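You operate a simulated robot arm through the tools that you are given. There is no shell and no other tool. Be economical: measure what you need, move in short steps, check, and stop when the job is done.

Carry out the task below with a simulated robot arm. There is one attempt and no reset: what you move stays moved.

Task
Empty the gilt tray: ribbon spool into the RIBBONS drawer, green clip into the CLIPS drawer.
Fine: both drawers stand open; shut them; the red clip stays where it is. Set down upright: clip.

Only the result counts: the job must be done as asked and must still hold three seconds after the hand-in. Knocking over, shifting, dropping, spilling or breaking anything else fails it.

Robot
A 7-joint arm with a two-finger parallel gripper, fixed in place. Base frame: the origin is at the foot of the arm, x ahead of it, y to its left, z up; the work surface is at about z = 0.72. Units: m, degrees, N and s.
With the tool pointing down near the work surface it reaches from about 0.2 to 0.74 m from the base axis. Its first joint turns from -166.0 to 166.0 degrees. Payload 1.57 kg.
Tool frame: the origin (TCP) lies between the finger pads and is the grasp point; the fingertips stand 0.03 m ahead of it; z points along the fingers, y is the line along which they close. The gripper opens to 0.11 m. The fingers are 0.024 m wide and 0.012 m thick; the gripper's body (0.048 by 0.112 m) begins 0.078 m behind the TCP.
Orientation is that of the tool frame in the base frame, as [roll, pitch, yaw] about the fixed x, y, z axes, in that order (R = Rz(yaw) Ry(pitch) Rx(roll)). With the fingers straight down and closing along the base's y, the tool's x points along the base's -x, its y along +y and its z along -z.

Tools
- The arm moves only by the tool nudge_tool. Its argument "rows" is a list of rows, each an object of numbers (a shift or turn left out is 0, a gripper value left out holds the last): "rx", "ry", "rz": the turn, a rotation vector about the base's x, y, z in degrees; "dx", "dy", "dz": the shift along the base's x, y, z in m; "gripper": the finger opening in m, from 0 to 0.11. In form: [{"rx": .., "ry": .., "rz": .., "dx": .., "dy": .., "dz": .., "gripper": ..}, ...]. A call has 1 to 10 rows; each row shifts and turns the commanded pose from where the row before left it. Each row takes 0.2 s and may step no farther than 0.05 m and 8.6 degrees from the row before; otherwise, or with a gripper value out of range, the whole call is refused. Where a pose cannot be reached the arm comes as near as it can. A force on the tool above 50 N (or 10 N above the force at the start of the call, whichever is more), or a blocked arm, ends the call early, and 0.2 s more pass. The fingers move at their own pace (about 0.045 m/s each) and stop on an object; they squeeze with about 28 N. The grip force told is the motor's: it shows also when the fingers shut on nothing. Time passes only in rows, and 0.2 s behind the last, so rows that do not move let the fingers close. The reply holds the time, the measured pose of the TCP, the force on the tool along the base axes, the opening and the grip force, in the units named above and with some noise, with the torque about the TCP (base axes, N m) and any sound that the robot's microphone picked up.
- Cameras (640 x 400 px; columns grow to the right, rows downward): "scene" is fixed at [0.0453, -0.495, 1.4605]; the picture's right is [-0.00, -1.00, 0.00], its down [-0.86, 0.00, -0.51] and it looks along [0.51, -0.00, -0.86] (base axes); focal length 258 px, centre (320, 200). "wrist" rides on the gripper at [0.07, 0.016, -0.141] in the tool frame; the picture's right is [-0.23, 0.97, 0.00], its down [-0.86, -0.20, -0.48] and it looks along [-0.47, -0.11, 0.88] (tool axes); focal length 222 px, centre (320, 200). There is no depth. A picture from a camera that has moved, and an enlarged one, comes with that camera's place and axes in the base frame and with its lens. The place of the scene camera against the robot may be out by one fixed shift of up to 0.012 m in any direction.
- snapshot(camera): a new picture of that camera. It takes no simulated time.
- raise_lower(by): slides the trunk up (or, below 0, down) by that many m; the arm rides with it, the base frame stays. It gives what a move gives, with no picture.
- close_up(camera, box): a new picture of the part [left, top, right, bottom] of that camera's present view, enlarged. It takes no simulated time.
- finish_job(): hands the job in; it is judged then, once.

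Go step by step. Nothing tells you positions but the pictures and the camera data: compare them with the known pose of the tool, close in by small moves and look again before you grip or let go. The budget is 120 turns and 76 pictures, counting those below and the enlarged ones. Unless the task says otherwise, let go and move clear before handing in, and close with one line.

The tools are called after "Emit:" as name(argument=value, ...) on one line, values as JSON. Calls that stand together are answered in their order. nudge_tool: Moves the arm, as the interface text tells. Its arguments: {"type":"object","properties":{"rows":{"type":"array"}},"required":["rows"]} The other tools are called the same way: raise_lower (by) slides the trunk up or down; snapshot (camera) takes a picture; close_up (camera, box) takes an enlarged picture of a part of a camera's view; finish_job () hands the job in.

At the start:

```text
clock: 0.0
position: [0.5087, -0.2224, 1.0255]
orientation: [-180.0, 0.0, 180.0]
wrist_force: [-0.4, 0.3, -0.8]
ft_torque: [-0.03, 0.04, 0.01]
width: 0.1101
gripper_force: 0.1
trunk travel left (down, up): [-0.5, 0.09]
```

scene: 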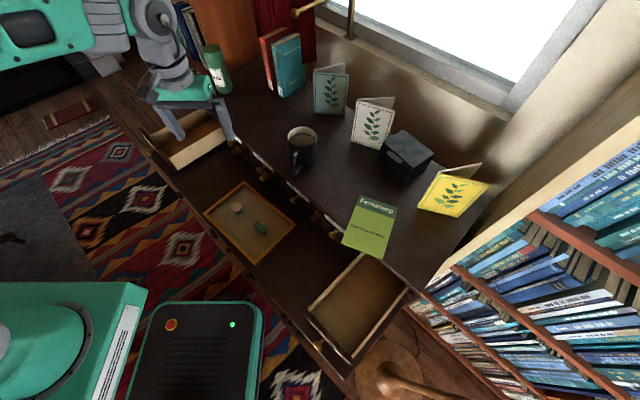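
wrist: 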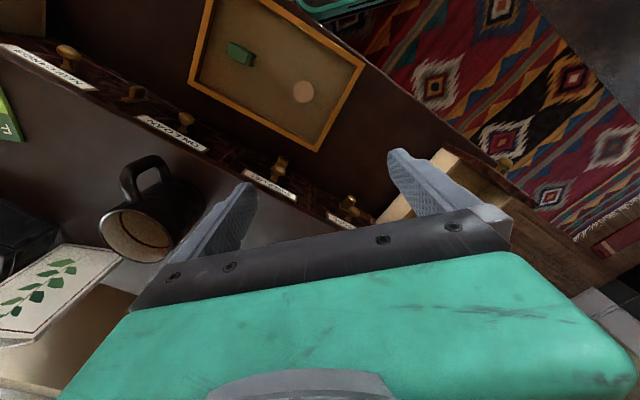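

I see a gilt tray with a round spool and a green clip, and two open drawers, one on the far left and one on the right. I'll take enlarged views to read the labels and look for the red clip.

Emit:
close_up(camera="scene", box=[120, 80, 320, 280])

Emit:
close_up(camera="scene", box=[270, 180, 450, 380])

Emit:
close_up(camera="wrist", box=[0, 0, 400, 250])

```text
2.00 times, centred on (220, 180) of scene
camera zoom: at [0.0453, -0.495, 1.4605], right [0.0, -1.0, 0.0], down [-0.86, 0.0, -0.51], along [0.51, 0.0, -0.86], focal length 517 px, centre (520, 240)
```

zoom: 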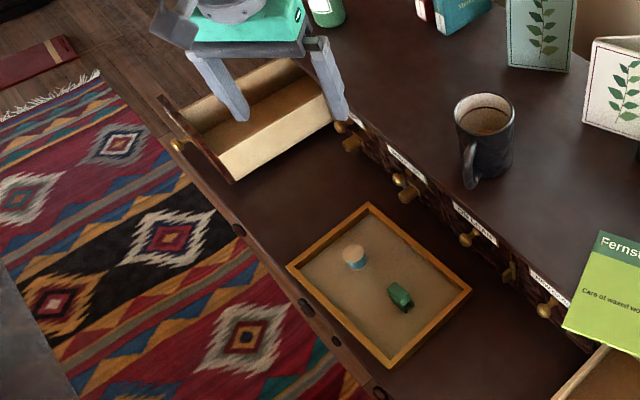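

```text
2.00 times, centred on (360, 280) of scene
camera zoom: at [0.0453, -0.495, 1.4605], right [0.0, -1.0, 0.0], down [-0.86, 0.0, -0.51], along [0.51, 0.0, -0.86], focal length 517 px, centre (240, 40)
```

zoom: 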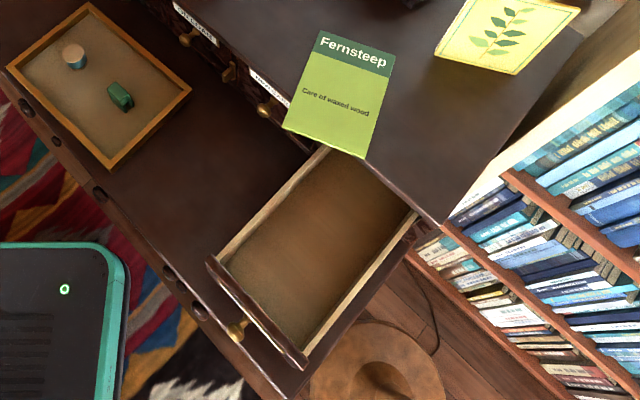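

```text
1.60 times, centred on (200, 125) of wrist
camera zoom: at [0.4383, -0.2073, 1.1664], right [0.23, 0.97, 0.0], down [0.86, -0.2, 0.48], along [0.47, -0.11, -0.88], focal length 355 px, centre (512, 320)
```

zoom: 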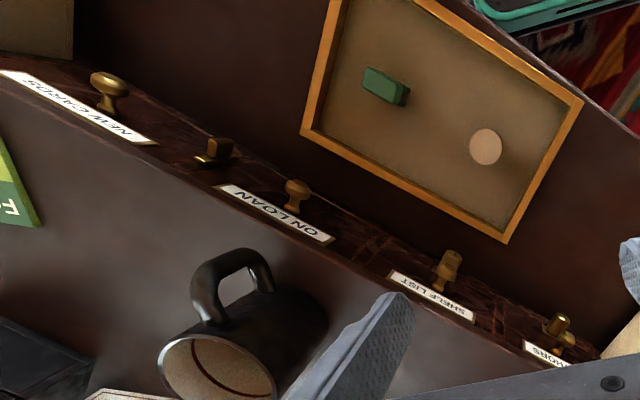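

The tray sits on the lower ledge at roughly x 0.38–0.45, y −0.31 to −0.23. The cabinet front runs diagonally, with drawers opening toward (−x, +y). I'll turn the wrist camera to face the front and read the left drawer's label.

Emit:
nudge_tool(rows=[{"rz": -7.5, "dy": 0.045}, {"rz": -7.5, "dy": 0.045}, {"rz": -7.5, "dy": 0.045}, {"rz": -7.5, "dy": 0.045}, {"rz": -7.5, "dy": 0.045, "dx": -0.01}, {"rz": -7.5, "dy": 0.045, "dx": -0.02}, {"rx": -5, "ry": -5, "dy": 0.045, "dx": -0.02}, {"rx": -5, "ry": -5, "dy": 0.045, "dx": -0.02}, {"rx": -5, "ry": -5, "dx": -0.02}, {"rx": -5, "ry": -5, "dx": -0.02}])

Emit:
snapshot(camera="wrist")

Emit:
snapshot(camera="scene")

```text
clock: 2.2
position: [0.3989, 0.1369, 1.026]
orientation: [179.9, 28.4, 135.0]
wrist_force: [-0.7, 0.1, 0.6]
ft_torque: [0.0, 0.0, -0.03]
width: 0.11
gripper_force: 0.0
trunk travel left (down, up): [-0.5, 0.09]
```

```text
70 pictures are left
camera wrist: at [0.3184, 0.2391, 1.1164], right [0.83, 0.55, 0.11], down [0.23, -0.51, 0.83], along [0.51, -0.66, -0.55], focal length 222 px, centre (320, 200)
```

wrist: 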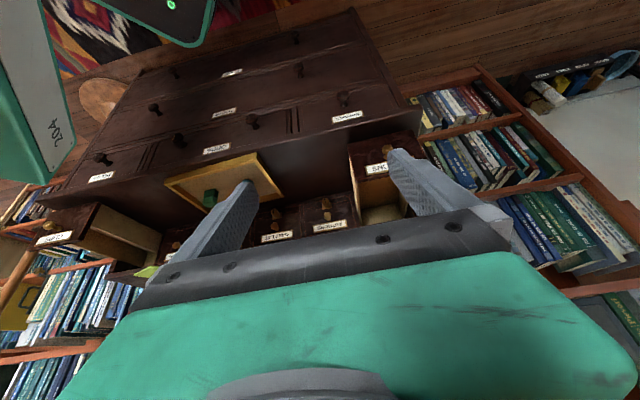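

```text
69 pictures are left
```

scene: 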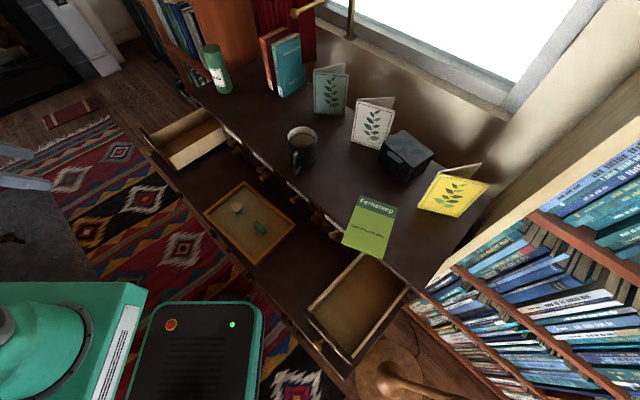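

Both open drawer fronts are in view, so I'll enlarge each label and the red clip candidates.

Emit:
close_up(camera="wrist", box=[340, 130, 420, 180])

Emit:
close_up(camera="wrist", box=[20, 210, 100, 260])

Emit:
close_up(camera="scene", box=[135, 90, 295, 190])

Emit:
close_up(camera="scene", box=[190, 170, 310, 270])

```text
8.00 times, centred on (380, 155) of wrist
camera zoom: at [0.3184, 0.2391, 1.1164], right [0.83, 0.55, 0.11], down [0.23, -0.51, 0.83], along [0.51, -0.66, -0.55], focal length 1777 px, centre (-160, 560)
```

zoom: 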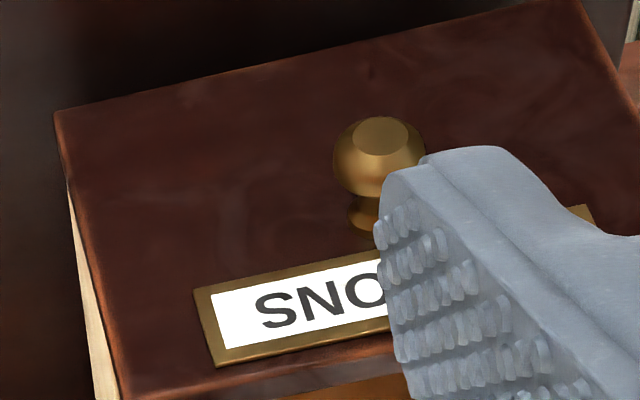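

```text
8.00 times, centred on (60, 235) of wrist
camera zoom: at [0.3184, 0.2391, 1.1164], right [0.83, 0.55, 0.11], down [0.23, -0.51, 0.83], along [0.51, -0.66, -0.55], focal length 1777 px, centre (2400, -80)
```

zoom: 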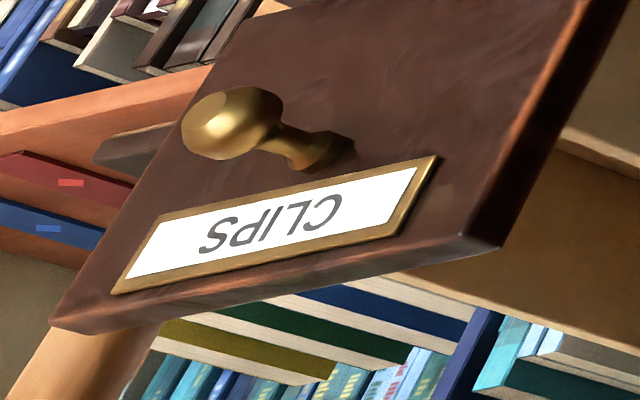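

```text
4.00 times, centred on (215, 140) of scene
camera zoom: at [0.0453, -0.495, 1.4605], right [0.0, -1.0, 0.0], down [-0.86, 0.0, -0.51], along [0.51, 0.0, -0.86], focal length 1034 px, centre (740, 440)
```

zoom: 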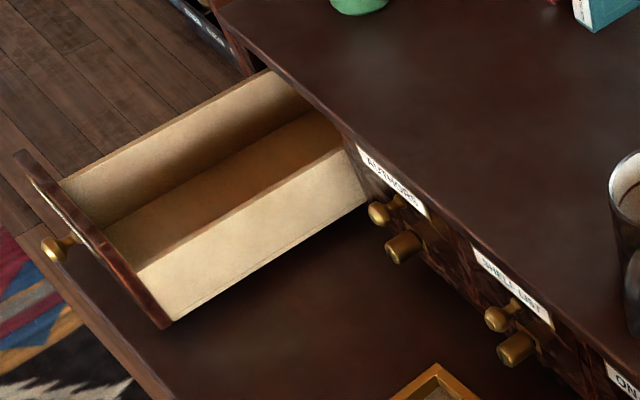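

```text
4.00 times, centred on (250, 220) of scene
camera zoom: at [0.0453, -0.495, 1.4605], right [0.0, -1.0, 0.0], down [-0.86, 0.0, -0.51], along [0.51, 0.0, -0.86], focal length 1034 px, centre (600, 120)
```

zoom: 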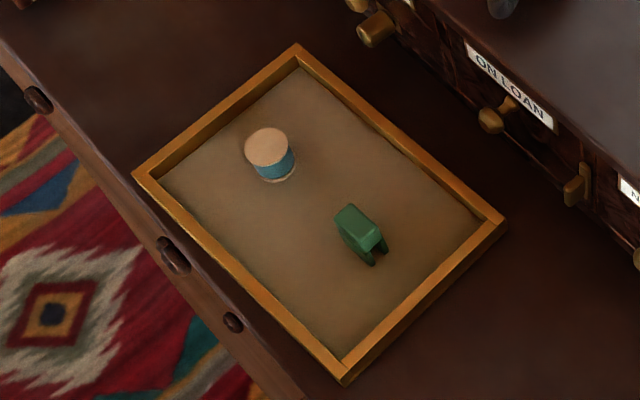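

The left drawer is RIBBONS (the upside-down label ends in "…ONS") and the right one is CLIPS. I put their knobs near (0.62, 0.08, 0.81) and (0.06, −0.49, 0.81). Next I'll hover upright over the spool, near (0.45, −0.235).

Emit:
nudge_tool(rows=[{"rx": 5, "ry": 5, "dx": 0.006, "dy": -0.042}, {"rx": 5, "ry": 5, "dx": 0.006, "dy": -0.042}, {"rx": 5, "ry": 5, "dx": 0.006, "dy": -0.042}, {"rx": 5, "ry": 5, "dx": 0.006, "dy": -0.042}, {"dx": 0.006, "dy": -0.042, "dz": -0.01}, {"dx": 0.006, "dy": -0.042, "dz": -0.02}, {"dx": 0.006, "dy": -0.04, "dz": -0.02}, {"dx": 0.005, "dy": -0.04, "dz": -0.025}, {"dx": 0.004, "dy": -0.04, "dz": -0.025, "gripper": 0.08}, {}])

Emit:
snapshot(camera="wrist")

```text
clock: 4.4
position: [0.4517, -0.2362, 0.9239]
orientation: [180.0, -0.1, 135.1]
wrist_force: [-0.2, 0.3, -0.6]
ft_torque: [0.0, 0.0, 0.01]
width: 0.0797
gripper_force: 0.0
trunk travel left (down, up): [-0.5, 0.09]
```

```text
64 pictures are left
camera wrist: at [0.412, -0.1763, 1.065], right [0.85, 0.53, 0.0], down [0.46, -0.75, 0.48], along [0.25, -0.41, -0.88], focal length 222 px, centre (320, 200)
```

wrist: 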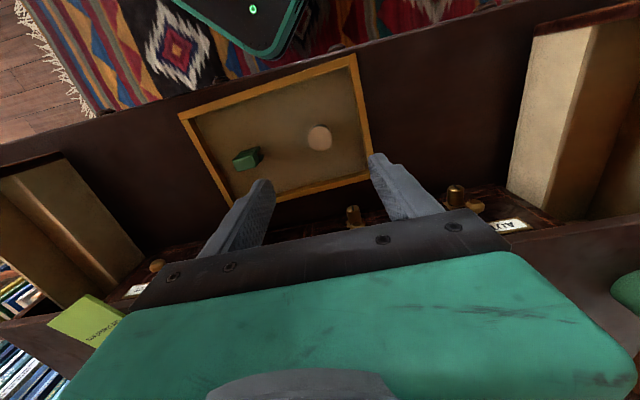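

The spool top comes out at about (0.450, −0.239). I'll take a closer look at both objects before descending.

Emit:
close_up(camera="wrist", box=[210, 90, 370, 190])

Emit:
close_up(camera="scene", box=[217, 190, 281, 250])

```text
4.00 times, centred on (290, 140) of wrist
camera zoom: at [0.412, -0.1763, 1.065], right [0.85, 0.53, 0.0], down [0.46, -0.75, 0.48], along [0.25, -0.41, -0.88], focal length 888 px, centre (440, 440)
```

zoom: 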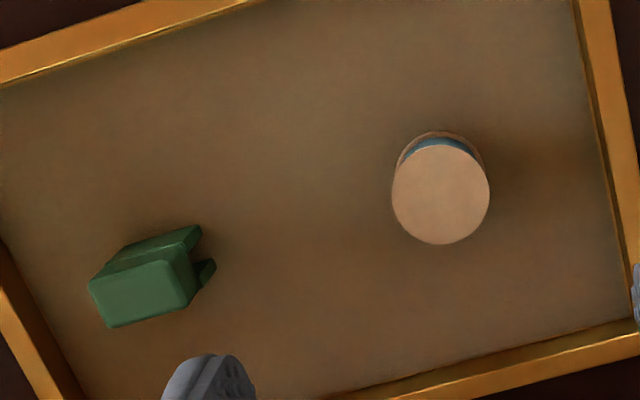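

```text
6.67 times, centred on (249, 220) of scene
camera zoom: at [0.0453, -0.495, 1.4605], right [0.0, -1.0, 0.0], down [-0.86, 0.0, -0.51], along [0.51, 0.0, -0.86], focal length 1723 px, centre (793, 67)
```

zoom: 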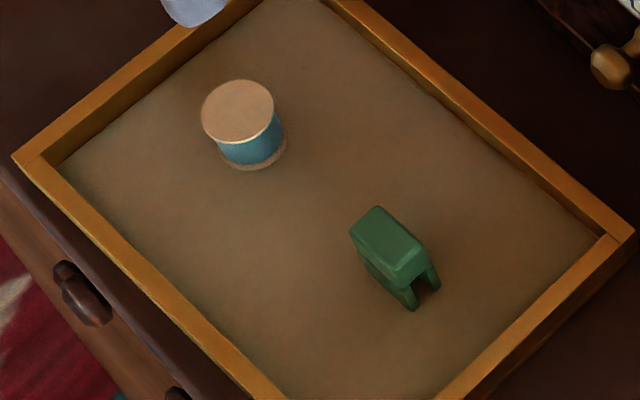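

The spool is about 0.034 m across and stands upright. I'll narrow the gripper and descend part of the way, then check again.

Emit:
nudge_tool(rows=[{"gripper": 0.06, "dx": -0.002, "dy": -0.002, "dz": -0.03}, {"dz": -0.04}, {"dz": -0.04}, {}])

Emit:
snapshot(camera="wrist")

```text
clock: 5.4
position: [0.4475, -0.2366, 0.8147]
orientation: [-180.0, 0.0, 135.2]
wrist_force: [0.0, 0.3, -0.6]
ft_torque: [0.03, 0.02, 0.03]
width: 0.0599
gripper_force: 0.0
trunk travel left (down, up): [-0.5, 0.09]
```

```text
61 pictures are left
camera wrist: at [0.409, -0.1761, 0.9557], right [0.85, 0.53, 0.0], down [0.46, -0.75, 0.48], along [0.25, -0.41, -0.88], focal length 222 px, centre (320, 200)
```

wrist: 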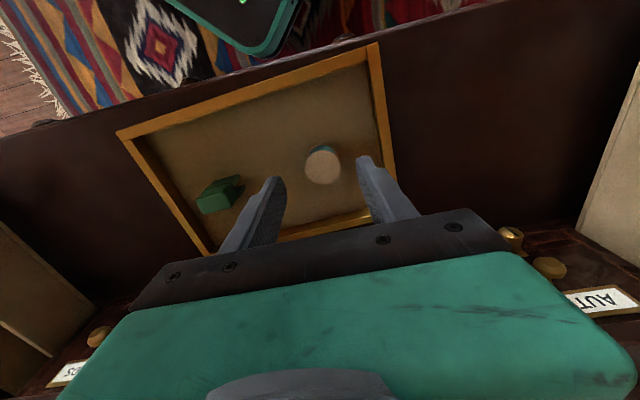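

The spool is at (0.4496, −0.2373), almost directly below the tool. I'll descend around it.

Emit:
nudge_tool(rows=[{"dx": 0.002, "dy": -0.001, "dz": -0.02}, {"dz": -0.02}, {"dz": -0.01}, {}])

Emit:
snapshot(camera="wrist")

Emit:
close_up(camera="scene", box=[190, 150, 310, 250])

```text
clock: 6.4
position: [0.4493, -0.2387, 0.7651]
orientation: [-180.0, -0.1, 135.0]
wrist_force: [0.5, -1.0, 0.4]
ft_torque: [0.02, -0.03, 0.0]
width: 0.0601
gripper_force: 0.0
trunk travel left (down, up): [-0.5, 0.09]
```

```text
60 pictures are left
camera wrist: at [0.4109, -0.178, 0.9063], right [0.85, 0.53, 0.0], down [0.46, -0.75, 0.48], along [0.25, -0.41, -0.88], focal length 222 px, centre (320, 200)
```

wrist: 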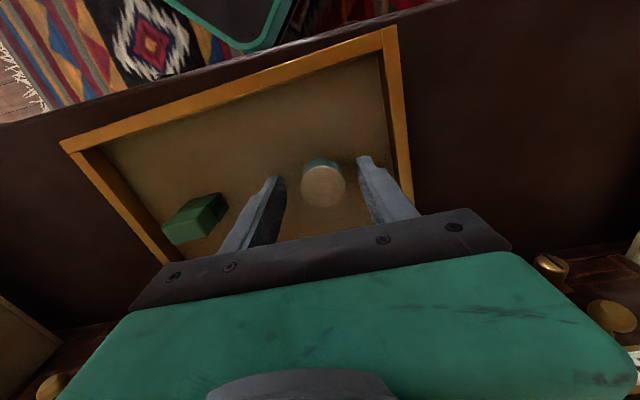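

```text
4.00 times, centred on (250, 200) of scene
camera zoom: at [0.0453, -0.495, 1.4605], right [0.0, -1.0, 0.0], down [-0.86, 0.0, -0.51], along [0.51, 0.0, -0.86], focal length 1034 px, centre (600, 200)
```

zoom: 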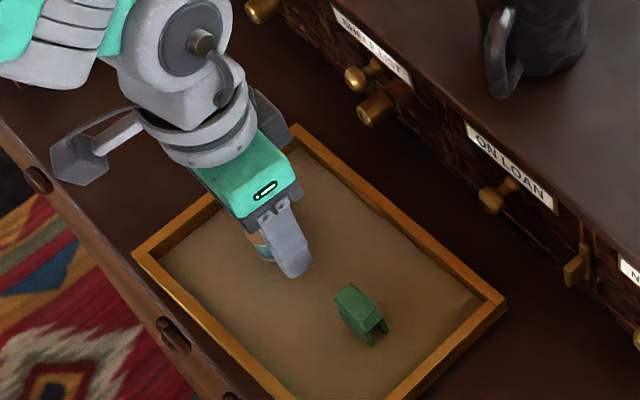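

The spool sits between the pads, so I'll lower slightly and close.

Emit:
nudge_tool(rows=[{"dz": -0.005, "dx": 0.001, "dy": 0.001}, {"gripper": 0.02}, {"gripper": 0.02}, {}, {}])

```text
clock: 7.6
position: [0.4518, -0.2367, 0.7612]
orientation: [-180.0, 0.1, 135.0]
wrist_force: [0.5, 0.4, 0.1]
ft_torque: [0.02, 0.02, -0.02]
width: 0.0323
gripper_force: 27.4
trunk travel left (down, up): [-0.5, 0.09]
```

The grip is firm at 0.032 m. I'll lift and look.

Emit:
nudge_tool(rows=[{"dz": 0.03}, {"dz": 0.04}, {"dz": 0.045}, {"dz": 0.045}, {"dz": 0.03}, {"dx": 0.02, "dy": 0.04}, {"dx": 0.02, "dy": 0.045}, {"dx": 0.03, "dy": 0.04}, {"dx": 0.03, "dy": 0.04}, {}])

Emit:
snapshot(camera="wrist")

```text
clock: 9.8
position: [0.5524, -0.0727, 0.949]
orientation: [180.0, 0.0, 135.0]
wrist_force: [0.7, 0.9, 0.2]
ft_torque: [0.01, 0.03, -0.03]
width: 0.0318
gripper_force: 28.3
trunk travel left (down, up): [-0.5, 0.09]
```

```text
58 pictures are left
camera wrist: at [0.5129, -0.0123, 1.0901], right [0.85, 0.53, 0.0], down [0.46, -0.75, 0.48], along [0.25, -0.41, -0.88], focal length 222 px, centre (320, 200)
```

wrist: 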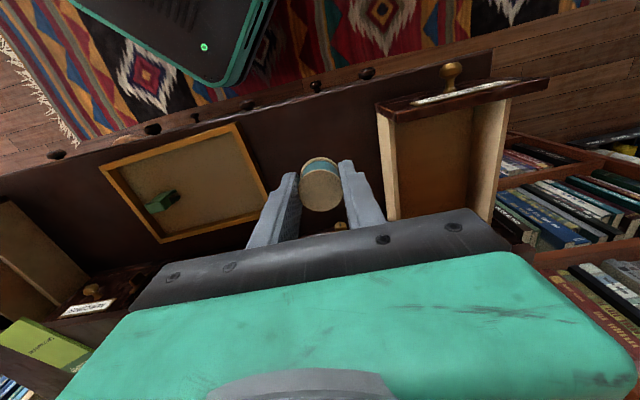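

The spool is held well and I can see into the RIBBONS drawer, which is centred near (0.69, 0.00). I'll move over it.

Emit:
nudge_tool(rows=[{"dx": 0.035, "dy": 0.02}, {"dx": 0.035, "dy": 0.02}, {"dx": 0.035, "dy": 0.02}, {"dx": 0.032, "dy": 0.013}, {}])

Emit:
snapshot(camera="wrist")

Emit:
close_up(camera="scene", box=[110, 60, 270, 160])

```text
clock: 11.0
position: [0.689, 0.0013, 0.9485]
orientation: [180.0, 0.0, 135.0]
wrist_force: [-0.3, -0.4, 0.1]
ft_torque: [-0.04, 0.01, 0.0]
width: 0.0319
gripper_force: 27.9
trunk travel left (down, up): [-0.5, 0.09]
```

```text
57 pictures are left
camera wrist: at [0.6498, 0.0624, 1.0901], right [0.85, 0.53, 0.0], down [0.46, -0.75, 0.48], along [0.25, -0.41, -0.88], focal length 222 px, centre (320, 200)
```

wrist: 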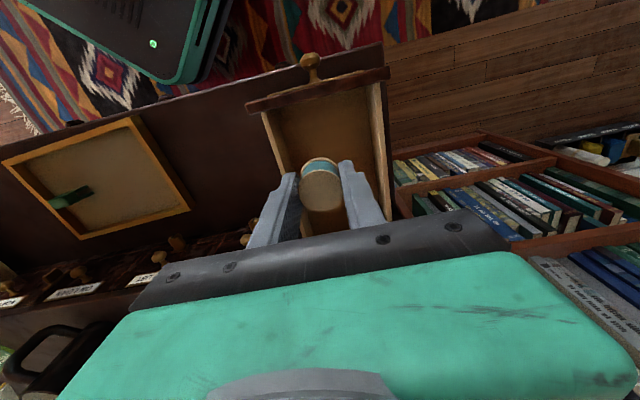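

```text
4.00 times, centred on (190, 110) of scene
camera zoom: at [0.0453, -0.495, 1.4605], right [0.0, -1.0, 0.0], down [-0.86, 0.0, -0.51], along [0.51, 0.0, -0.86], focal length 1034 px, centre (840, 560)
```

zoom: 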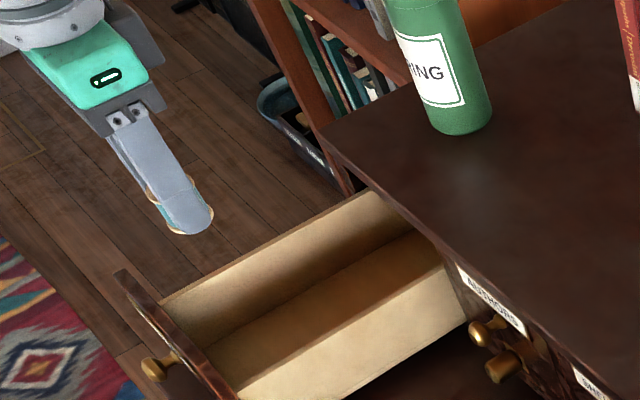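

The drawer's centre line is about 0.01 m further toward +x+y. I'll shift across and descend.

Emit:
nudge_tool(rows=[{"dx": 0.008, "dy": 0.005}, {"dz": -0.04}, {"dz": -0.04}, {"dz": -0.03}, {}])

Emit:
snapshot(camera="wrist")

Emit:
close_up(camera="scene", box=[110, 80, 270, 180])

```text
clock: 12.2
position: [0.6973, 0.0048, 0.8391]
orientation: [179.9, 0.0, 135.0]
wrist_force: [-0.2, 0.1, 0.6]
ft_torque: [-0.04, 0.0, 0.0]
width: 0.0317
gripper_force: 28.3
trunk travel left (down, up): [-0.5, 0.09]
```

```text
55 pictures are left
camera wrist: at [0.6573, 0.0657, 0.9804], right [0.85, 0.53, 0.0], down [0.46, -0.75, 0.48], along [0.25, -0.41, -0.88], focal length 222 px, centre (320, 200)
```

wrist: 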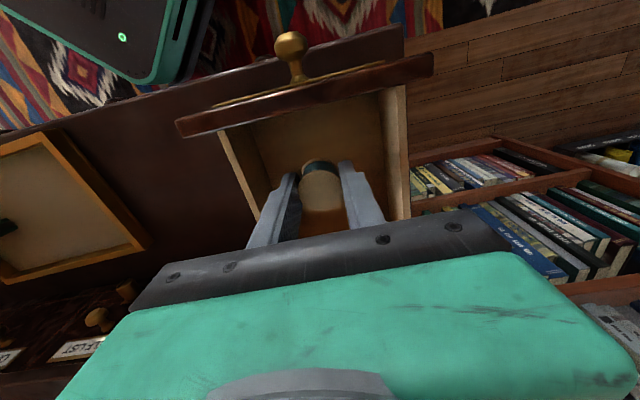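

```text
4.00 times, centred on (190, 130) of scene
camera zoom: at [0.0453, -0.495, 1.4605], right [0.0, -1.0, 0.0], down [-0.86, 0.0, -0.51], along [0.51, 0.0, -0.86], focal length 1034 px, centre (840, 480)
```

zoom: 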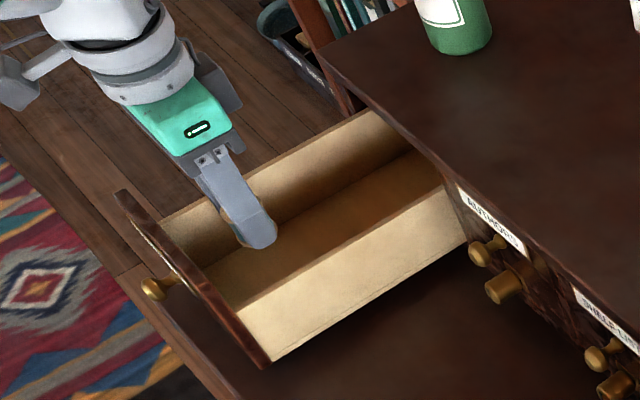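

It's centred inside the drawer, so I'll feel my way down to the floor.

Emit:
nudge_tool(rows=[{"dz": -0.01}, {"dz": -0.01}, {"dz": -0.005}, {}])

Emit:
close_up(camera="wrist", box=[220, 100, 420, 240])

```text
clock: 13.2
position: [0.6966, 0.0054, 0.8156]
orientation: [180.0, 0.0, 135.0]
wrist_force: [0.8, -0.8, -0.5]
ft_torque: [-0.02, 0.0, -0.03]
width: 0.032
gripper_force: 27.9
trunk travel left (down, up): [-0.5, 0.09]
```

```text
2.86 times, centred on (320, 170) of wrist
camera zoom: at [0.6572, 0.0661, 0.9564], right [0.85, 0.53, 0.0], down [0.46, -0.75, 0.48], along [0.25, -0.41, -0.88], focal length 635 px, centre (320, 286)
```

zoom: 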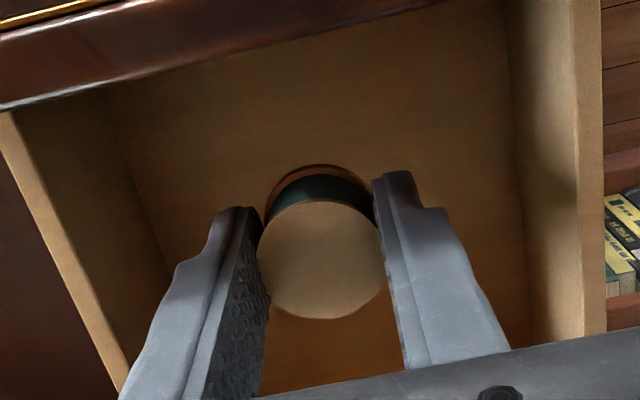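

Emit:
nudge_tool(rows=[{"dz": -0.005}, {"dz": -0.005}, {"dz": -0.004}, {}])

```text
clock: 14.2
position: [0.6957, 0.0066, 0.8013]
orientation: [180.0, -0.1, 135.0]
wrist_force: [-0.3, -0.3, 0.1]
ft_torque: [-0.01, -0.02, 0.02]
width: 0.0316
gripper_force: 27.9
trunk travel left (down, up): [-0.5, 0.09]
```

There's no contact yet, so I'll keep lowering gently.

Emit:
nudge_tool(rows=[{"dz": -0.003}, {"dz": -0.003}, {"dz": -0.002}, {}])

Emit:
close_up(camera="wrist", box=[220, 100, 420, 240])

```text
clock: 15.2
position: [0.6964, 0.0059, 0.7935]
orientation: [179.9, -0.1, 135.0]
wrist_force: [0.0, 0.4, -0.6]
ft_torque: [0.0, 0.01, 0.01]
width: 0.0317
gripper_force: 27.5
trunk travel left (down, up): [-0.5, 0.09]
```

```text
2.86 times, centred on (320, 170) of wrist
camera zoom: at [0.6575, 0.0665, 0.9343], right [0.85, 0.53, 0.0], down [0.46, -0.75, 0.48], along [0.25, -0.41, -0.88], focal length 635 px, centre (320, 286)
```

zoom: 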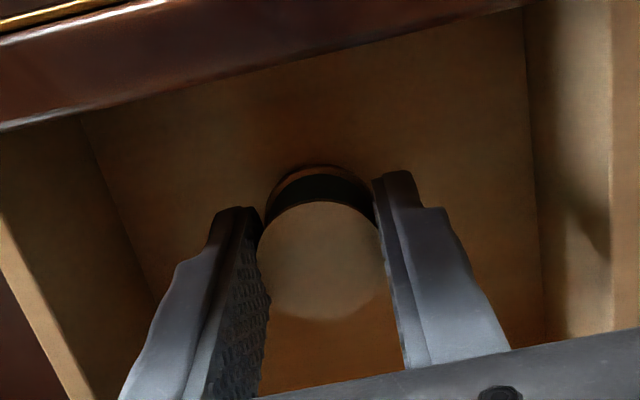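

Emit:
nudge_tool(rows=[{"dz": -0.003}, {"dz": -0.003}, {}])

```text
clock: 16.0
position: [0.6961, 0.0071, 0.7878]
orientation: [-180.0, 0.0, 135.0]
wrist_force: [1.0, -0.7, -0.6]
ft_torque: [0.01, -0.01, 0.02]
width: 0.0317
gripper_force: 27.4
trunk travel left (down, up): [-0.5, 0.09]
```

Emit:
nudge_tool(rows=[{"dz": -0.003}, {}])

Emit:
close_up(camera="scene", box=[140, 100, 220, 150])

Emit:
snapshot(camera="wrist")

```text
clock: 16.6
position: [0.6955, 0.0073, 0.7843]
orientation: [179.9, 0.0, 135.0]
wrist_force: [0.6, -0.1, 1.0]
ft_torque: [0.02, -0.01, 0.02]
width: 0.0316
gripper_force: 28.3
trunk travel left (down, up): [-0.5, 0.09]
```

```text
8.00 times, centred on (180, 125) of scene
camera zoom: at [0.0453, -0.495, 1.4605], right [0.0, -1.0, 0.0], down [-0.86, 0.0, -0.51], along [0.51, 0.0, -0.86], focal length 2068 px, centre (1440, 800)
```

zoom: 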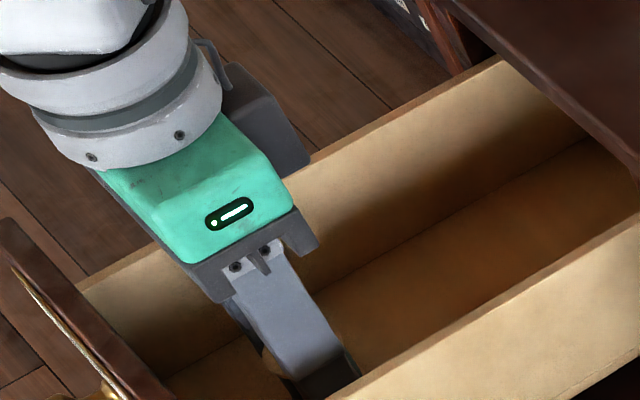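

```text
50 pictures are left
camera wrist: at [0.6574, 0.0663, 0.9252], right [0.85, 0.53, 0.0], down [0.46, -0.75, 0.48], along [0.25, -0.41, -0.88], focal length 222 px, centre (320, 200)
```

wrist: 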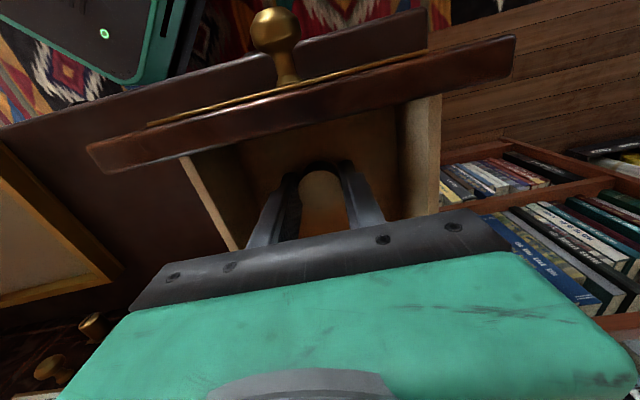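

Emit:
nudge_tool(rows=[{"dz": -0.002}, {}, {"dz": -0.002}, {}])

Emit:
close_up(camera="wrist", box=[240, 130, 400, 230])

```text
clock: 17.6
position: [0.6964, 0.0062, 0.7807]
orientation: [180.0, 0.0, 135.0]
wrist_force: [0.4, 0.7, -0.5]
ft_torque: [-0.01, 0.0, -0.04]
width: 0.0316
gripper_force: 27.9
trunk travel left (down, up): [-0.5, 0.09]
```

```text
4.00 times, centred on (320, 180) of wrist
camera zoom: at [0.6575, 0.0662, 0.9213], right [0.85, 0.53, 0.0], down [0.46, -0.75, 0.48], along [0.25, -0.41, -0.88], focal length 888 px, centre (320, 280)
```

zoom: 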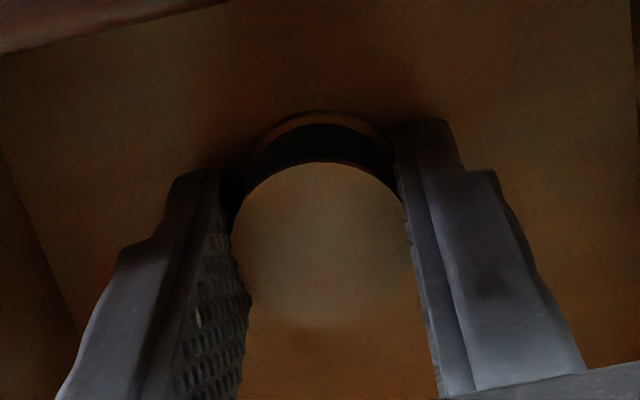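

The shadow shows the spool is nearly on the floor. I'll take a couple more small steps.

Emit:
nudge_tool(rows=[{"dz": -0.002}, {}, {"dz": -0.002}, {}])

```text
clock: 18.6
position: [0.6957, 0.0066, 0.7795]
orientation: [179.7, 0.2, 135.0]
wrist_force: [-0.4, 0.0, 18.4]
ft_torque: [-0.02, 0.0, -0.03]
width: 0.0316
gripper_force: 28.2
trunk travel left (down, up): [-0.5, 0.09]
```

That's contact at z 0.7795. I'll relieve the push, open a little, and check that the spool stays put.

Emit:
nudge_tool(rows=[{"dz": 0.003}, {"gripper": 0.04}, {"gripper": 0.055}, {}])

Emit:
close_up(camera="wrist", box=[220, 100, 420, 240])

```text
clock: 19.6
position: [0.6962, 0.0059, 0.779]
orientation: [-180.0, 0.1, 135.0]
wrist_force: [0.1, -0.3, -0.3]
ft_torque: [0.02, 0.0, 0.01]
width: 0.0551
gripper_force: 0.0
trunk travel left (down, up): [-0.5, 0.09]
```

```text
2.86 times, centred on (320, 170) of wrist
camera zoom: at [0.657, 0.0664, 0.9201], right [0.85, 0.53, 0.0], down [0.46, -0.75, 0.48], along [0.25, -0.41, -0.88], focal length 635 px, centre (320, 286)
```

zoom: 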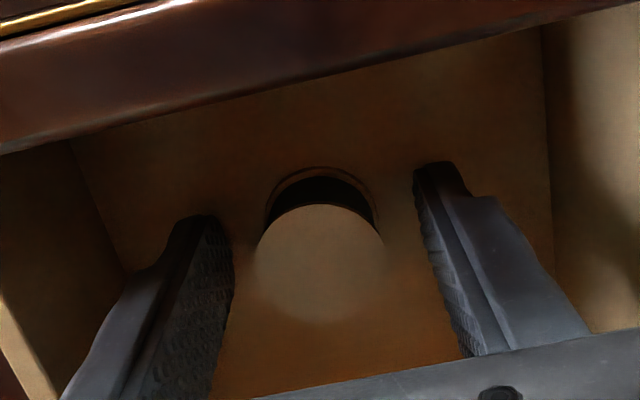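

The spool stands free in the RIBBONS drawer. I'll rise out, back off in front of the drawer with the fingers closed, and tilt to push it shut.

Emit:
nudge_tool(rows=[{"dz": 0.02}, {"dz": 0.045}, {"dz": 0.045}, {"dz": 0.04, "gripper": 0.0}, {"dx": -0.034, "dy": 0.02, "rx": -4, "ry": -4}, {"dx": -0.034, "dy": 0.02, "rx": -4, "ry": -4}, {"dx": -0.034, "dy": 0.02, "rx": -4, "ry": -4}, {"dx": -0.034, "dy": 0.02, "rx": -4, "ry": -4}, {"rx": -5, "ry": -5}, {"rx": -5, "ry": -5}])

Emit:
snapshot(camera="wrist")

Emit:
close_up(camera="scene", box=[100, 70, 260, 170])

```text
clock: 21.8
position: [0.5604, 0.0859, 0.931]
orientation: [180.0, 36.9, 135.0]
wrist_force: [0.1, 0.3, 0.9]
ft_torque: [-0.01, -0.01, 0.01]
width: 0.0001
gripper_force: 21.5
trunk travel left (down, up): [-0.5, 0.09]
```

```text
47 pictures are left
camera wrist: at [0.4713, 0.1965, 1.0006], right [0.82, 0.56, 0.14], down [0.14, -0.42, 0.9], along [0.56, -0.71, -0.42], focal length 222 px, centre (320, 200)
```

wrist: 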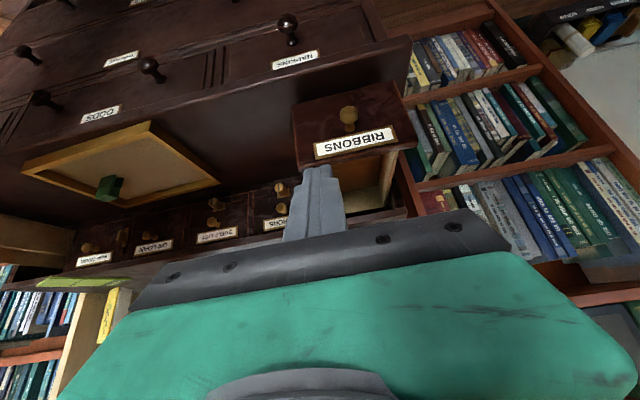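

```text
4.00 times, centred on (180, 120) of scene
camera zoom: at [0.0453, -0.495, 1.4605], right [0.0, -1.0, 0.0], down [-0.86, 0.0, -0.51], along [0.51, 0.0, -0.86], focal length 1034 px, centre (880, 520)
```

zoom: 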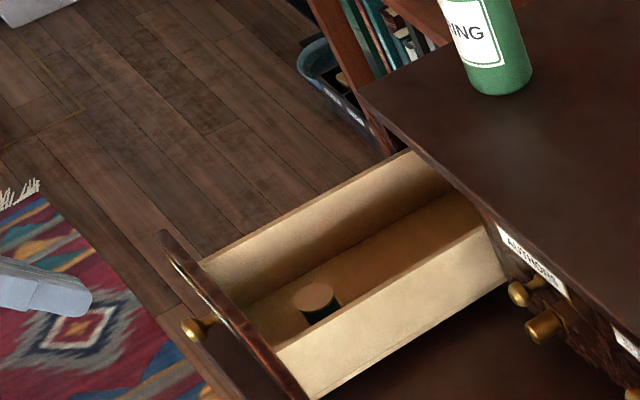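

The RIBBONS label is confirmed and the spool is standing. I'll tilt further, drop to knob height beside the knob, and start toward the panel.

Emit:
nudge_tool(rows=[{"rx": -4, "ry": -4, "dz": -0.03}, {"rx": -4, "ry": -4, "dz": -0.03}, {"rx": -4, "ry": -4, "dz": -0.03}, {"dz": -0.021}, {"dx": 0.0141, "dy": -0.0141}, {"dx": 0.0141, "dy": -0.0141}, {}])

Emit:
snapshot(camera="wrist")

Emit:
close_up(camera="scene", box=[100, 70, 260, 170])

```text
clock: 23.4
position: [0.5883, 0.0575, 0.8181]
orientation: [179.9, 53.8, 135.1]
wrist_force: [-0.4, 0.2, -0.3]
ft_torque: [0.0, -0.01, 0.0]
width: 0.0
gripper_force: 21.3
trunk travel left (down, up): [-0.5, 0.09]
```

```text
45 pictures are left
camera wrist: at [0.4884, 0.1785, 0.8457], right [0.78, 0.59, 0.18], down [-0.06, -0.23, 0.97], along [0.62, -0.77, -0.14], focal length 222 px, centre (320, 200)
```

wrist: 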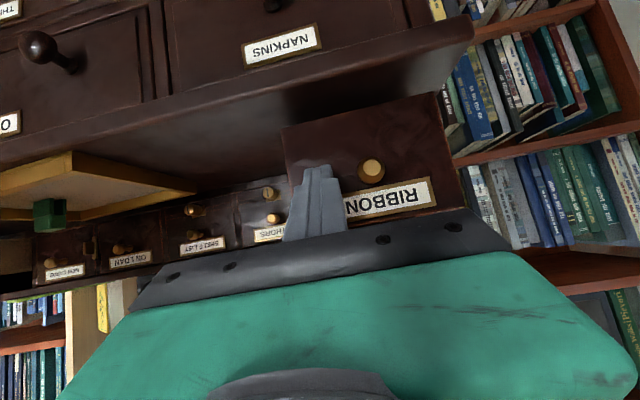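

```text
4.00 times, centred on (180, 120) of scene
camera zoom: at [0.0453, -0.495, 1.4605], right [0.0, -1.0, 0.0], down [-0.86, 0.0, -0.51], along [0.51, 0.0, -0.86], focal length 1034 px, centre (880, 520)
```

zoom: 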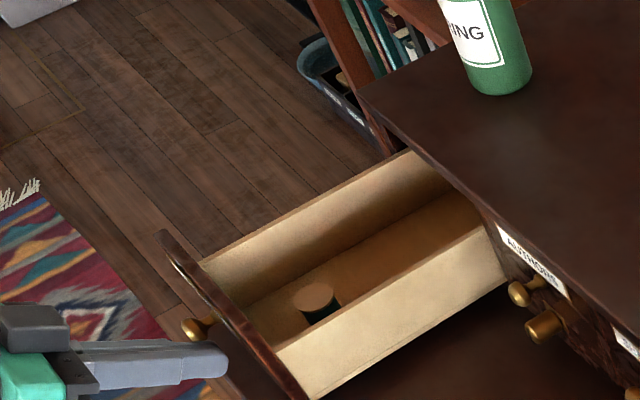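

The fingertips face the panel just beside the knob. I'll push slowly inward.

Emit:
nudge_tool(rows=[{"dx": 0.005, "dy": -0.005}, {"dx": 0.005, "dy": -0.005}, {"dx": 0.007, "dy": -0.007}, {"dx": 0.01, "dy": -0.01}, {"dx": 0.01, "dy": -0.01}, {"dx": 0.01, "dy": -0.01}, {"dx": 0.01, "dy": -0.01}, {}])

Emit:
close_up(camera="scene", box=[100, 70, 260, 170])

```text
clock: 25.2
position: [0.6451, 0.0011, 0.8185]
orientation: [-180.0, 53.7, 135.1]
wrist_force: [0.7, 0.2, 0.9]
ft_torque: [-0.02, 0.01, 0.01]
width: 0.0001
gripper_force: 21.1
trunk travel left (down, up): [-0.5, 0.09]
```

```text
4.00 times, centred on (180, 120) of scene
camera zoom: at [0.0453, -0.495, 1.4605], right [0.0, -1.0, 0.0], down [-0.86, 0.0, -0.51], along [0.51, 0.0, -0.86], focal length 1034 px, centre (880, 520)
```

zoom: 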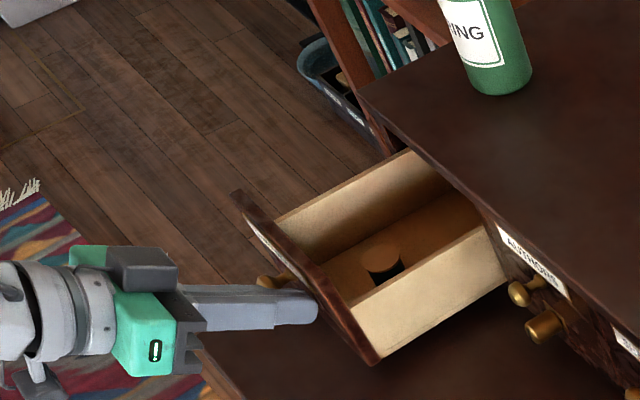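

The drawer slides freely and the spool stays upright, so I'll continue.

Emit:
nudge_tool(rows=[{"dx": 0.01, "dy": -0.01}, {"dx": 0.01, "dy": -0.01}, {"dx": 0.01, "dy": -0.01}, {"dx": 0.01, "dy": -0.01}, {"dx": 0.01, "dy": -0.01}, {"dx": 0.01, "dy": -0.01}, {"dx": 0.01, "dy": -0.01}, {"dx": 0.01, "dy": -0.01}, {}])

Emit:
close_up(camera="scene", box=[140, 80, 300, 180])

```text
clock: 27.2
position: [0.7252, -0.08, 0.8187]
orientation: [179.9, 53.7, 135.2]
wrist_force: [0.5, 0.3, 0.6]
ft_torque: [0.01, -0.02, 0.0]
width: 0.0
gripper_force: 21.2
trunk travel left (down, up): [-0.5, 0.09]
```

```text
4.00 times, centred on (220, 130) of scene
camera zoom: at [0.0453, -0.495, 1.4605], right [0.0, -1.0, 0.0], down [-0.86, 0.0, -0.51], along [0.51, 0.0, -0.86], focal length 1034 px, centre (720, 480)
```

zoom: 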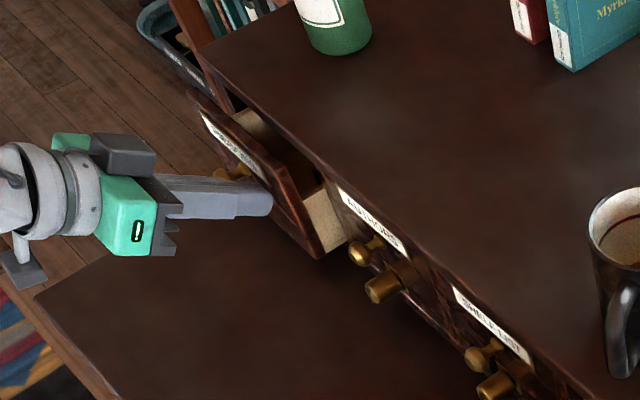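

About 0.04 m is left, so I'll go on in small steps.

Emit:
nudge_tool(rows=[{"dx": 0.007, "dy": -0.007}, {"dx": 0.007, "dy": -0.007}, {"dx": 0.005, "dy": -0.005}, {"dx": 0.004, "dy": -0.004}, {"dx": 0.004, "dy": -0.004}, {}])

Emit:
close_up(camera="scene", box=[140, 80, 300, 180])

```text
clock: 28.6
position: [0.7493, -0.1029, 0.8169]
orientation: [-179.8, 53.7, 135.3]
wrist_force: [-24.0, 18.8, 4.3]
ft_torque: [0.11, 0.04, -0.08]
width: 0.0001
gripper_force: 21.4
trunk travel left (down, up): [-0.5, 0.09]
```

```text
4.00 times, centred on (220, 130) of scene
camera zoom: at [0.0453, -0.495, 1.4605], right [0.0, -1.0, 0.0], down [-0.86, 0.0, -0.51], along [0.51, 0.0, -0.86], focal length 1034 px, centre (720, 480)
```

zoom: 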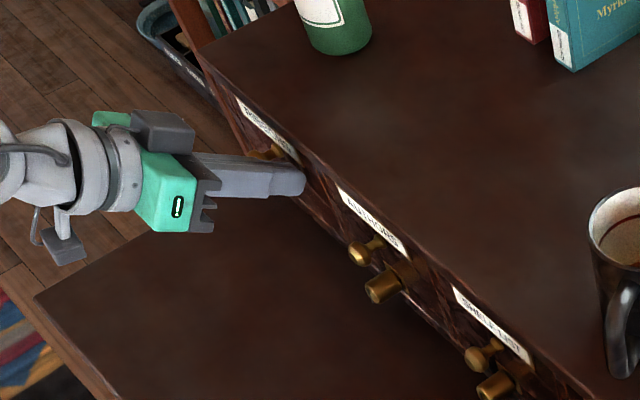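

A 30 N resistance says the drawer is home. I'll back off and check it.

Emit:
nudge_tool(rows=[{"dx": -0.02, "dy": 0.02}, {"dx": -0.03, "dy": 0.03}, {"dx": -0.03, "dy": 0.03}, {"dz": 0.04, "rx": 4, "ry": 4}, {"dz": 0.04, "rx": 4, "ry": 4}, {"dz": 0.04, "rx": 4, "ry": 4}, {}])

Emit:
snapshot(camera="wrist")

Emit:
close_up(camera="scene", box=[180, 90, 340, 190])

```text
clock: 30.2
position: [0.6724, -0.025, 0.9389]
orientation: [180.0, 36.7, 135.1]
wrist_force: [-0.5, -0.8, 0.3]
ft_torque: [0.04, -0.04, -0.01]
width: 0.0001
gripper_force: 21.7
trunk travel left (down, up): [-0.5, 0.09]
```

```text
40 pictures are left
camera wrist: at [0.5826, 0.0849, 1.0099], right [0.82, 0.56, 0.14], down [0.14, -0.42, 0.89], along [0.56, -0.71, -0.43], focal length 222 px, centre (320, 200)
```

wrist: 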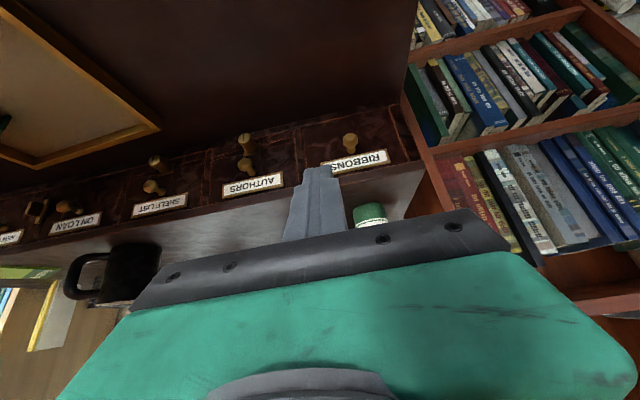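

```text
4.00 times, centred on (260, 140) of scene
camera zoom: at [0.0453, -0.495, 1.4605], right [0.0, -1.0, 0.0], down [-0.86, 0.0, -0.51], along [0.51, 0.0, -0.86], focal length 1034 px, centre (560, 440)
```

zoom: 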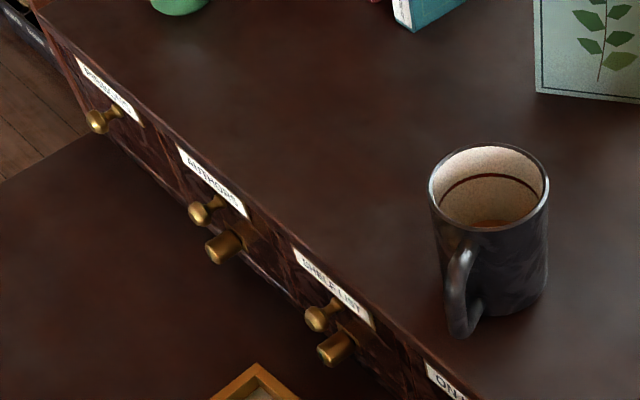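

The RIBBONS drawer is flush with its neighbours. Next is the clip near (0.375, −0.32), so I'll go upright and hover over it.

Emit:
nudge_tool(rows=[{"dx": -0.033, "dy": -0.03, "rx": 5, "ry": 5}, {"dx": -0.033, "dy": -0.03, "rx": 5, "ry": 5}, {"dx": -0.033, "dy": -0.03, "rx": 5, "ry": 5}, {"dx": -0.033, "dy": -0.03, "rx": 5, "ry": 5}, {"dx": -0.033, "dy": -0.035, "rx": 5, "ry": 5}, {"dx": -0.033, "dy": -0.035, "rx": 1, "ry": 1}, {"dx": -0.033, "dy": -0.035}, {"dx": -0.033, "dy": -0.035, "gripper": 0.055}, {"dx": -0.033, "dy": -0.035, "dz": -0.02}, {"dz": -0.04}])

Emit:
snapshot(camera="wrist")

```text
refused: row 9 steps farther than a row can; nothing moved
```

```text
38 pictures are left
camera wrist: at [0.5826, 0.0849, 1.0099], right [0.82, 0.56, 0.14], down [0.14, -0.42, 0.89], along [0.56, -0.71, -0.43], focal length 222 px, centre (320, 200)
```

wrist: 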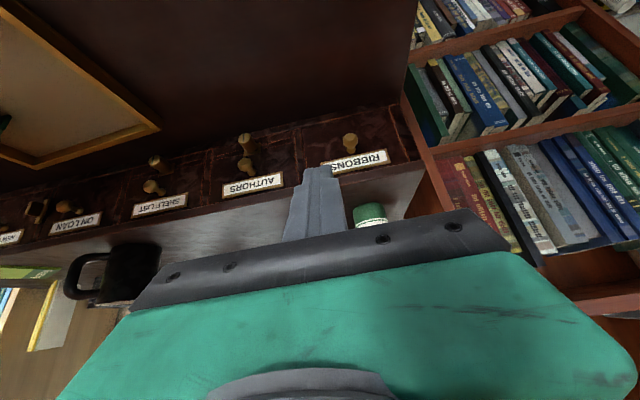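

One row was too long, so I'll resend it with the step shortened.

Emit:
nudge_tool(rows=[{"dx": -0.033, "dy": -0.03, "rx": 5, "ry": 5}, {"dx": -0.033, "dy": -0.03, "rx": 5, "ry": 5}, {"dx": -0.033, "dy": -0.03, "rx": 5, "ry": 5}, {"dx": -0.033, "dy": -0.03, "rx": 5, "ry": 5}, {"dx": -0.033, "dy": -0.035, "rx": 5, "ry": 5}, {"dx": -0.033, "dy": -0.035, "rx": 0.95, "ry": 0.95}, {"dx": -0.033, "dy": -0.035}, {"dx": -0.033, "dy": -0.035, "gripper": 0.055}, {"dx": -0.033, "dy": -0.035}, {"dz": -0.045}])

Emit:
snapshot(camera="wrist")

```text
clock: 32.4
position: [0.3755, -0.3208, 0.8954]
orientation: [180.0, 0.1, 135.1]
wrist_force: [0.0, -0.8, 0.7]
ft_torque: [-0.01, -0.03, -0.01]
width: 0.055
gripper_force: 0.0
trunk travel left (down, up): [-0.5, 0.09]
```

```text
37 pictures are left
camera wrist: at [0.3366, -0.2603, 1.035], right [0.85, 0.53, 0.0], down [0.46, -0.74, 0.48], along [0.25, -0.41, -0.88], focal length 222 px, centre (320, 200)
```

wrist: 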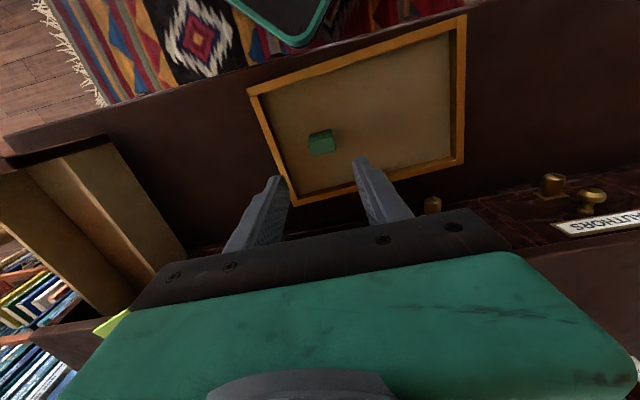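

Emit:
close_up(camera="wrist", box=[260, 100, 400, 200])

```text
4.00 times, centred on (330, 150) of wrist
camera zoom: at [0.3366, -0.2603, 1.035], right [0.85, 0.53, 0.0], down [0.46, -0.74, 0.48], along [0.25, -0.41, -0.88], focal length 888 px, centre (280, 400)
```

zoom: 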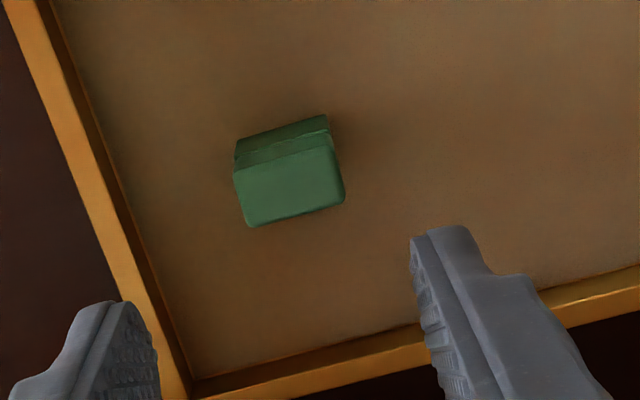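

The clip is aligned with the gripper, centred near (0.3775, −0.323) and about 0.031 m long. I'll descend part way.

Emit:
nudge_tool(rows=[{"dx": 0.002, "dy": -0.0025, "dz": -0.03}, {"dz": -0.04}, {"dz": -0.03}, {}])

Emit:
close_up(camera="wrist", box=[220, 100, 420, 240])

Emit:
close_up(camera="scene", box=[220, 190, 300, 240])

```text
clock: 33.4
position: [0.3775, -0.3221, 0.7927]
orientation: [-179.9, 0.1, 135.0]
wrist_force: [0.1, -0.3, -0.2]
ft_torque: [0.01, 0.01, 0.02]
width: 0.055
gripper_force: 0.0
trunk travel left (down, up): [-0.5, 0.09]
```

```text
2.86 times, centred on (320, 170) of wrist
camera zoom: at [0.338, -0.2624, 0.9343], right [0.85, 0.53, 0.0], down [0.46, -0.74, 0.48], along [0.25, -0.41, -0.88], focal length 635 px, centre (320, 286)
```

zoom: 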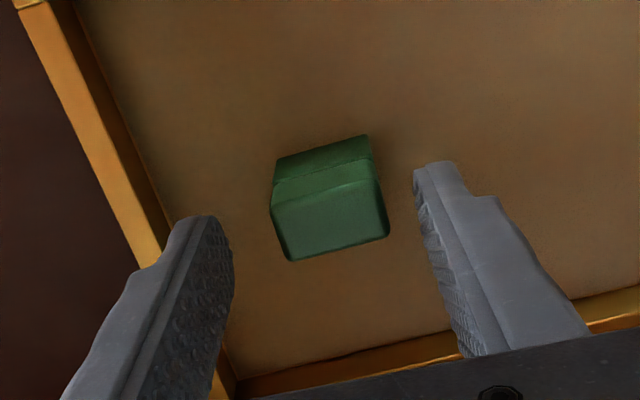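

```text
8.00 times, centred on (260, 215) of scene
camera zoom: at [0.0453, -0.495, 1.4605], right [0.0, -1.0, 0.0], down [-0.86, 0.0, -0.51], along [0.51, 0.0, -0.86], focal length 2068 px, centre (800, 80)
```

zoom: 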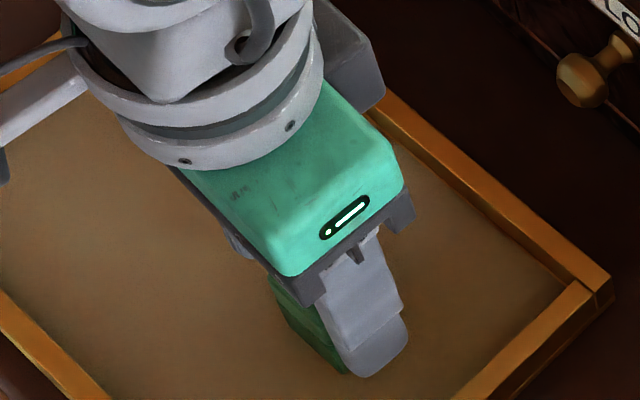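

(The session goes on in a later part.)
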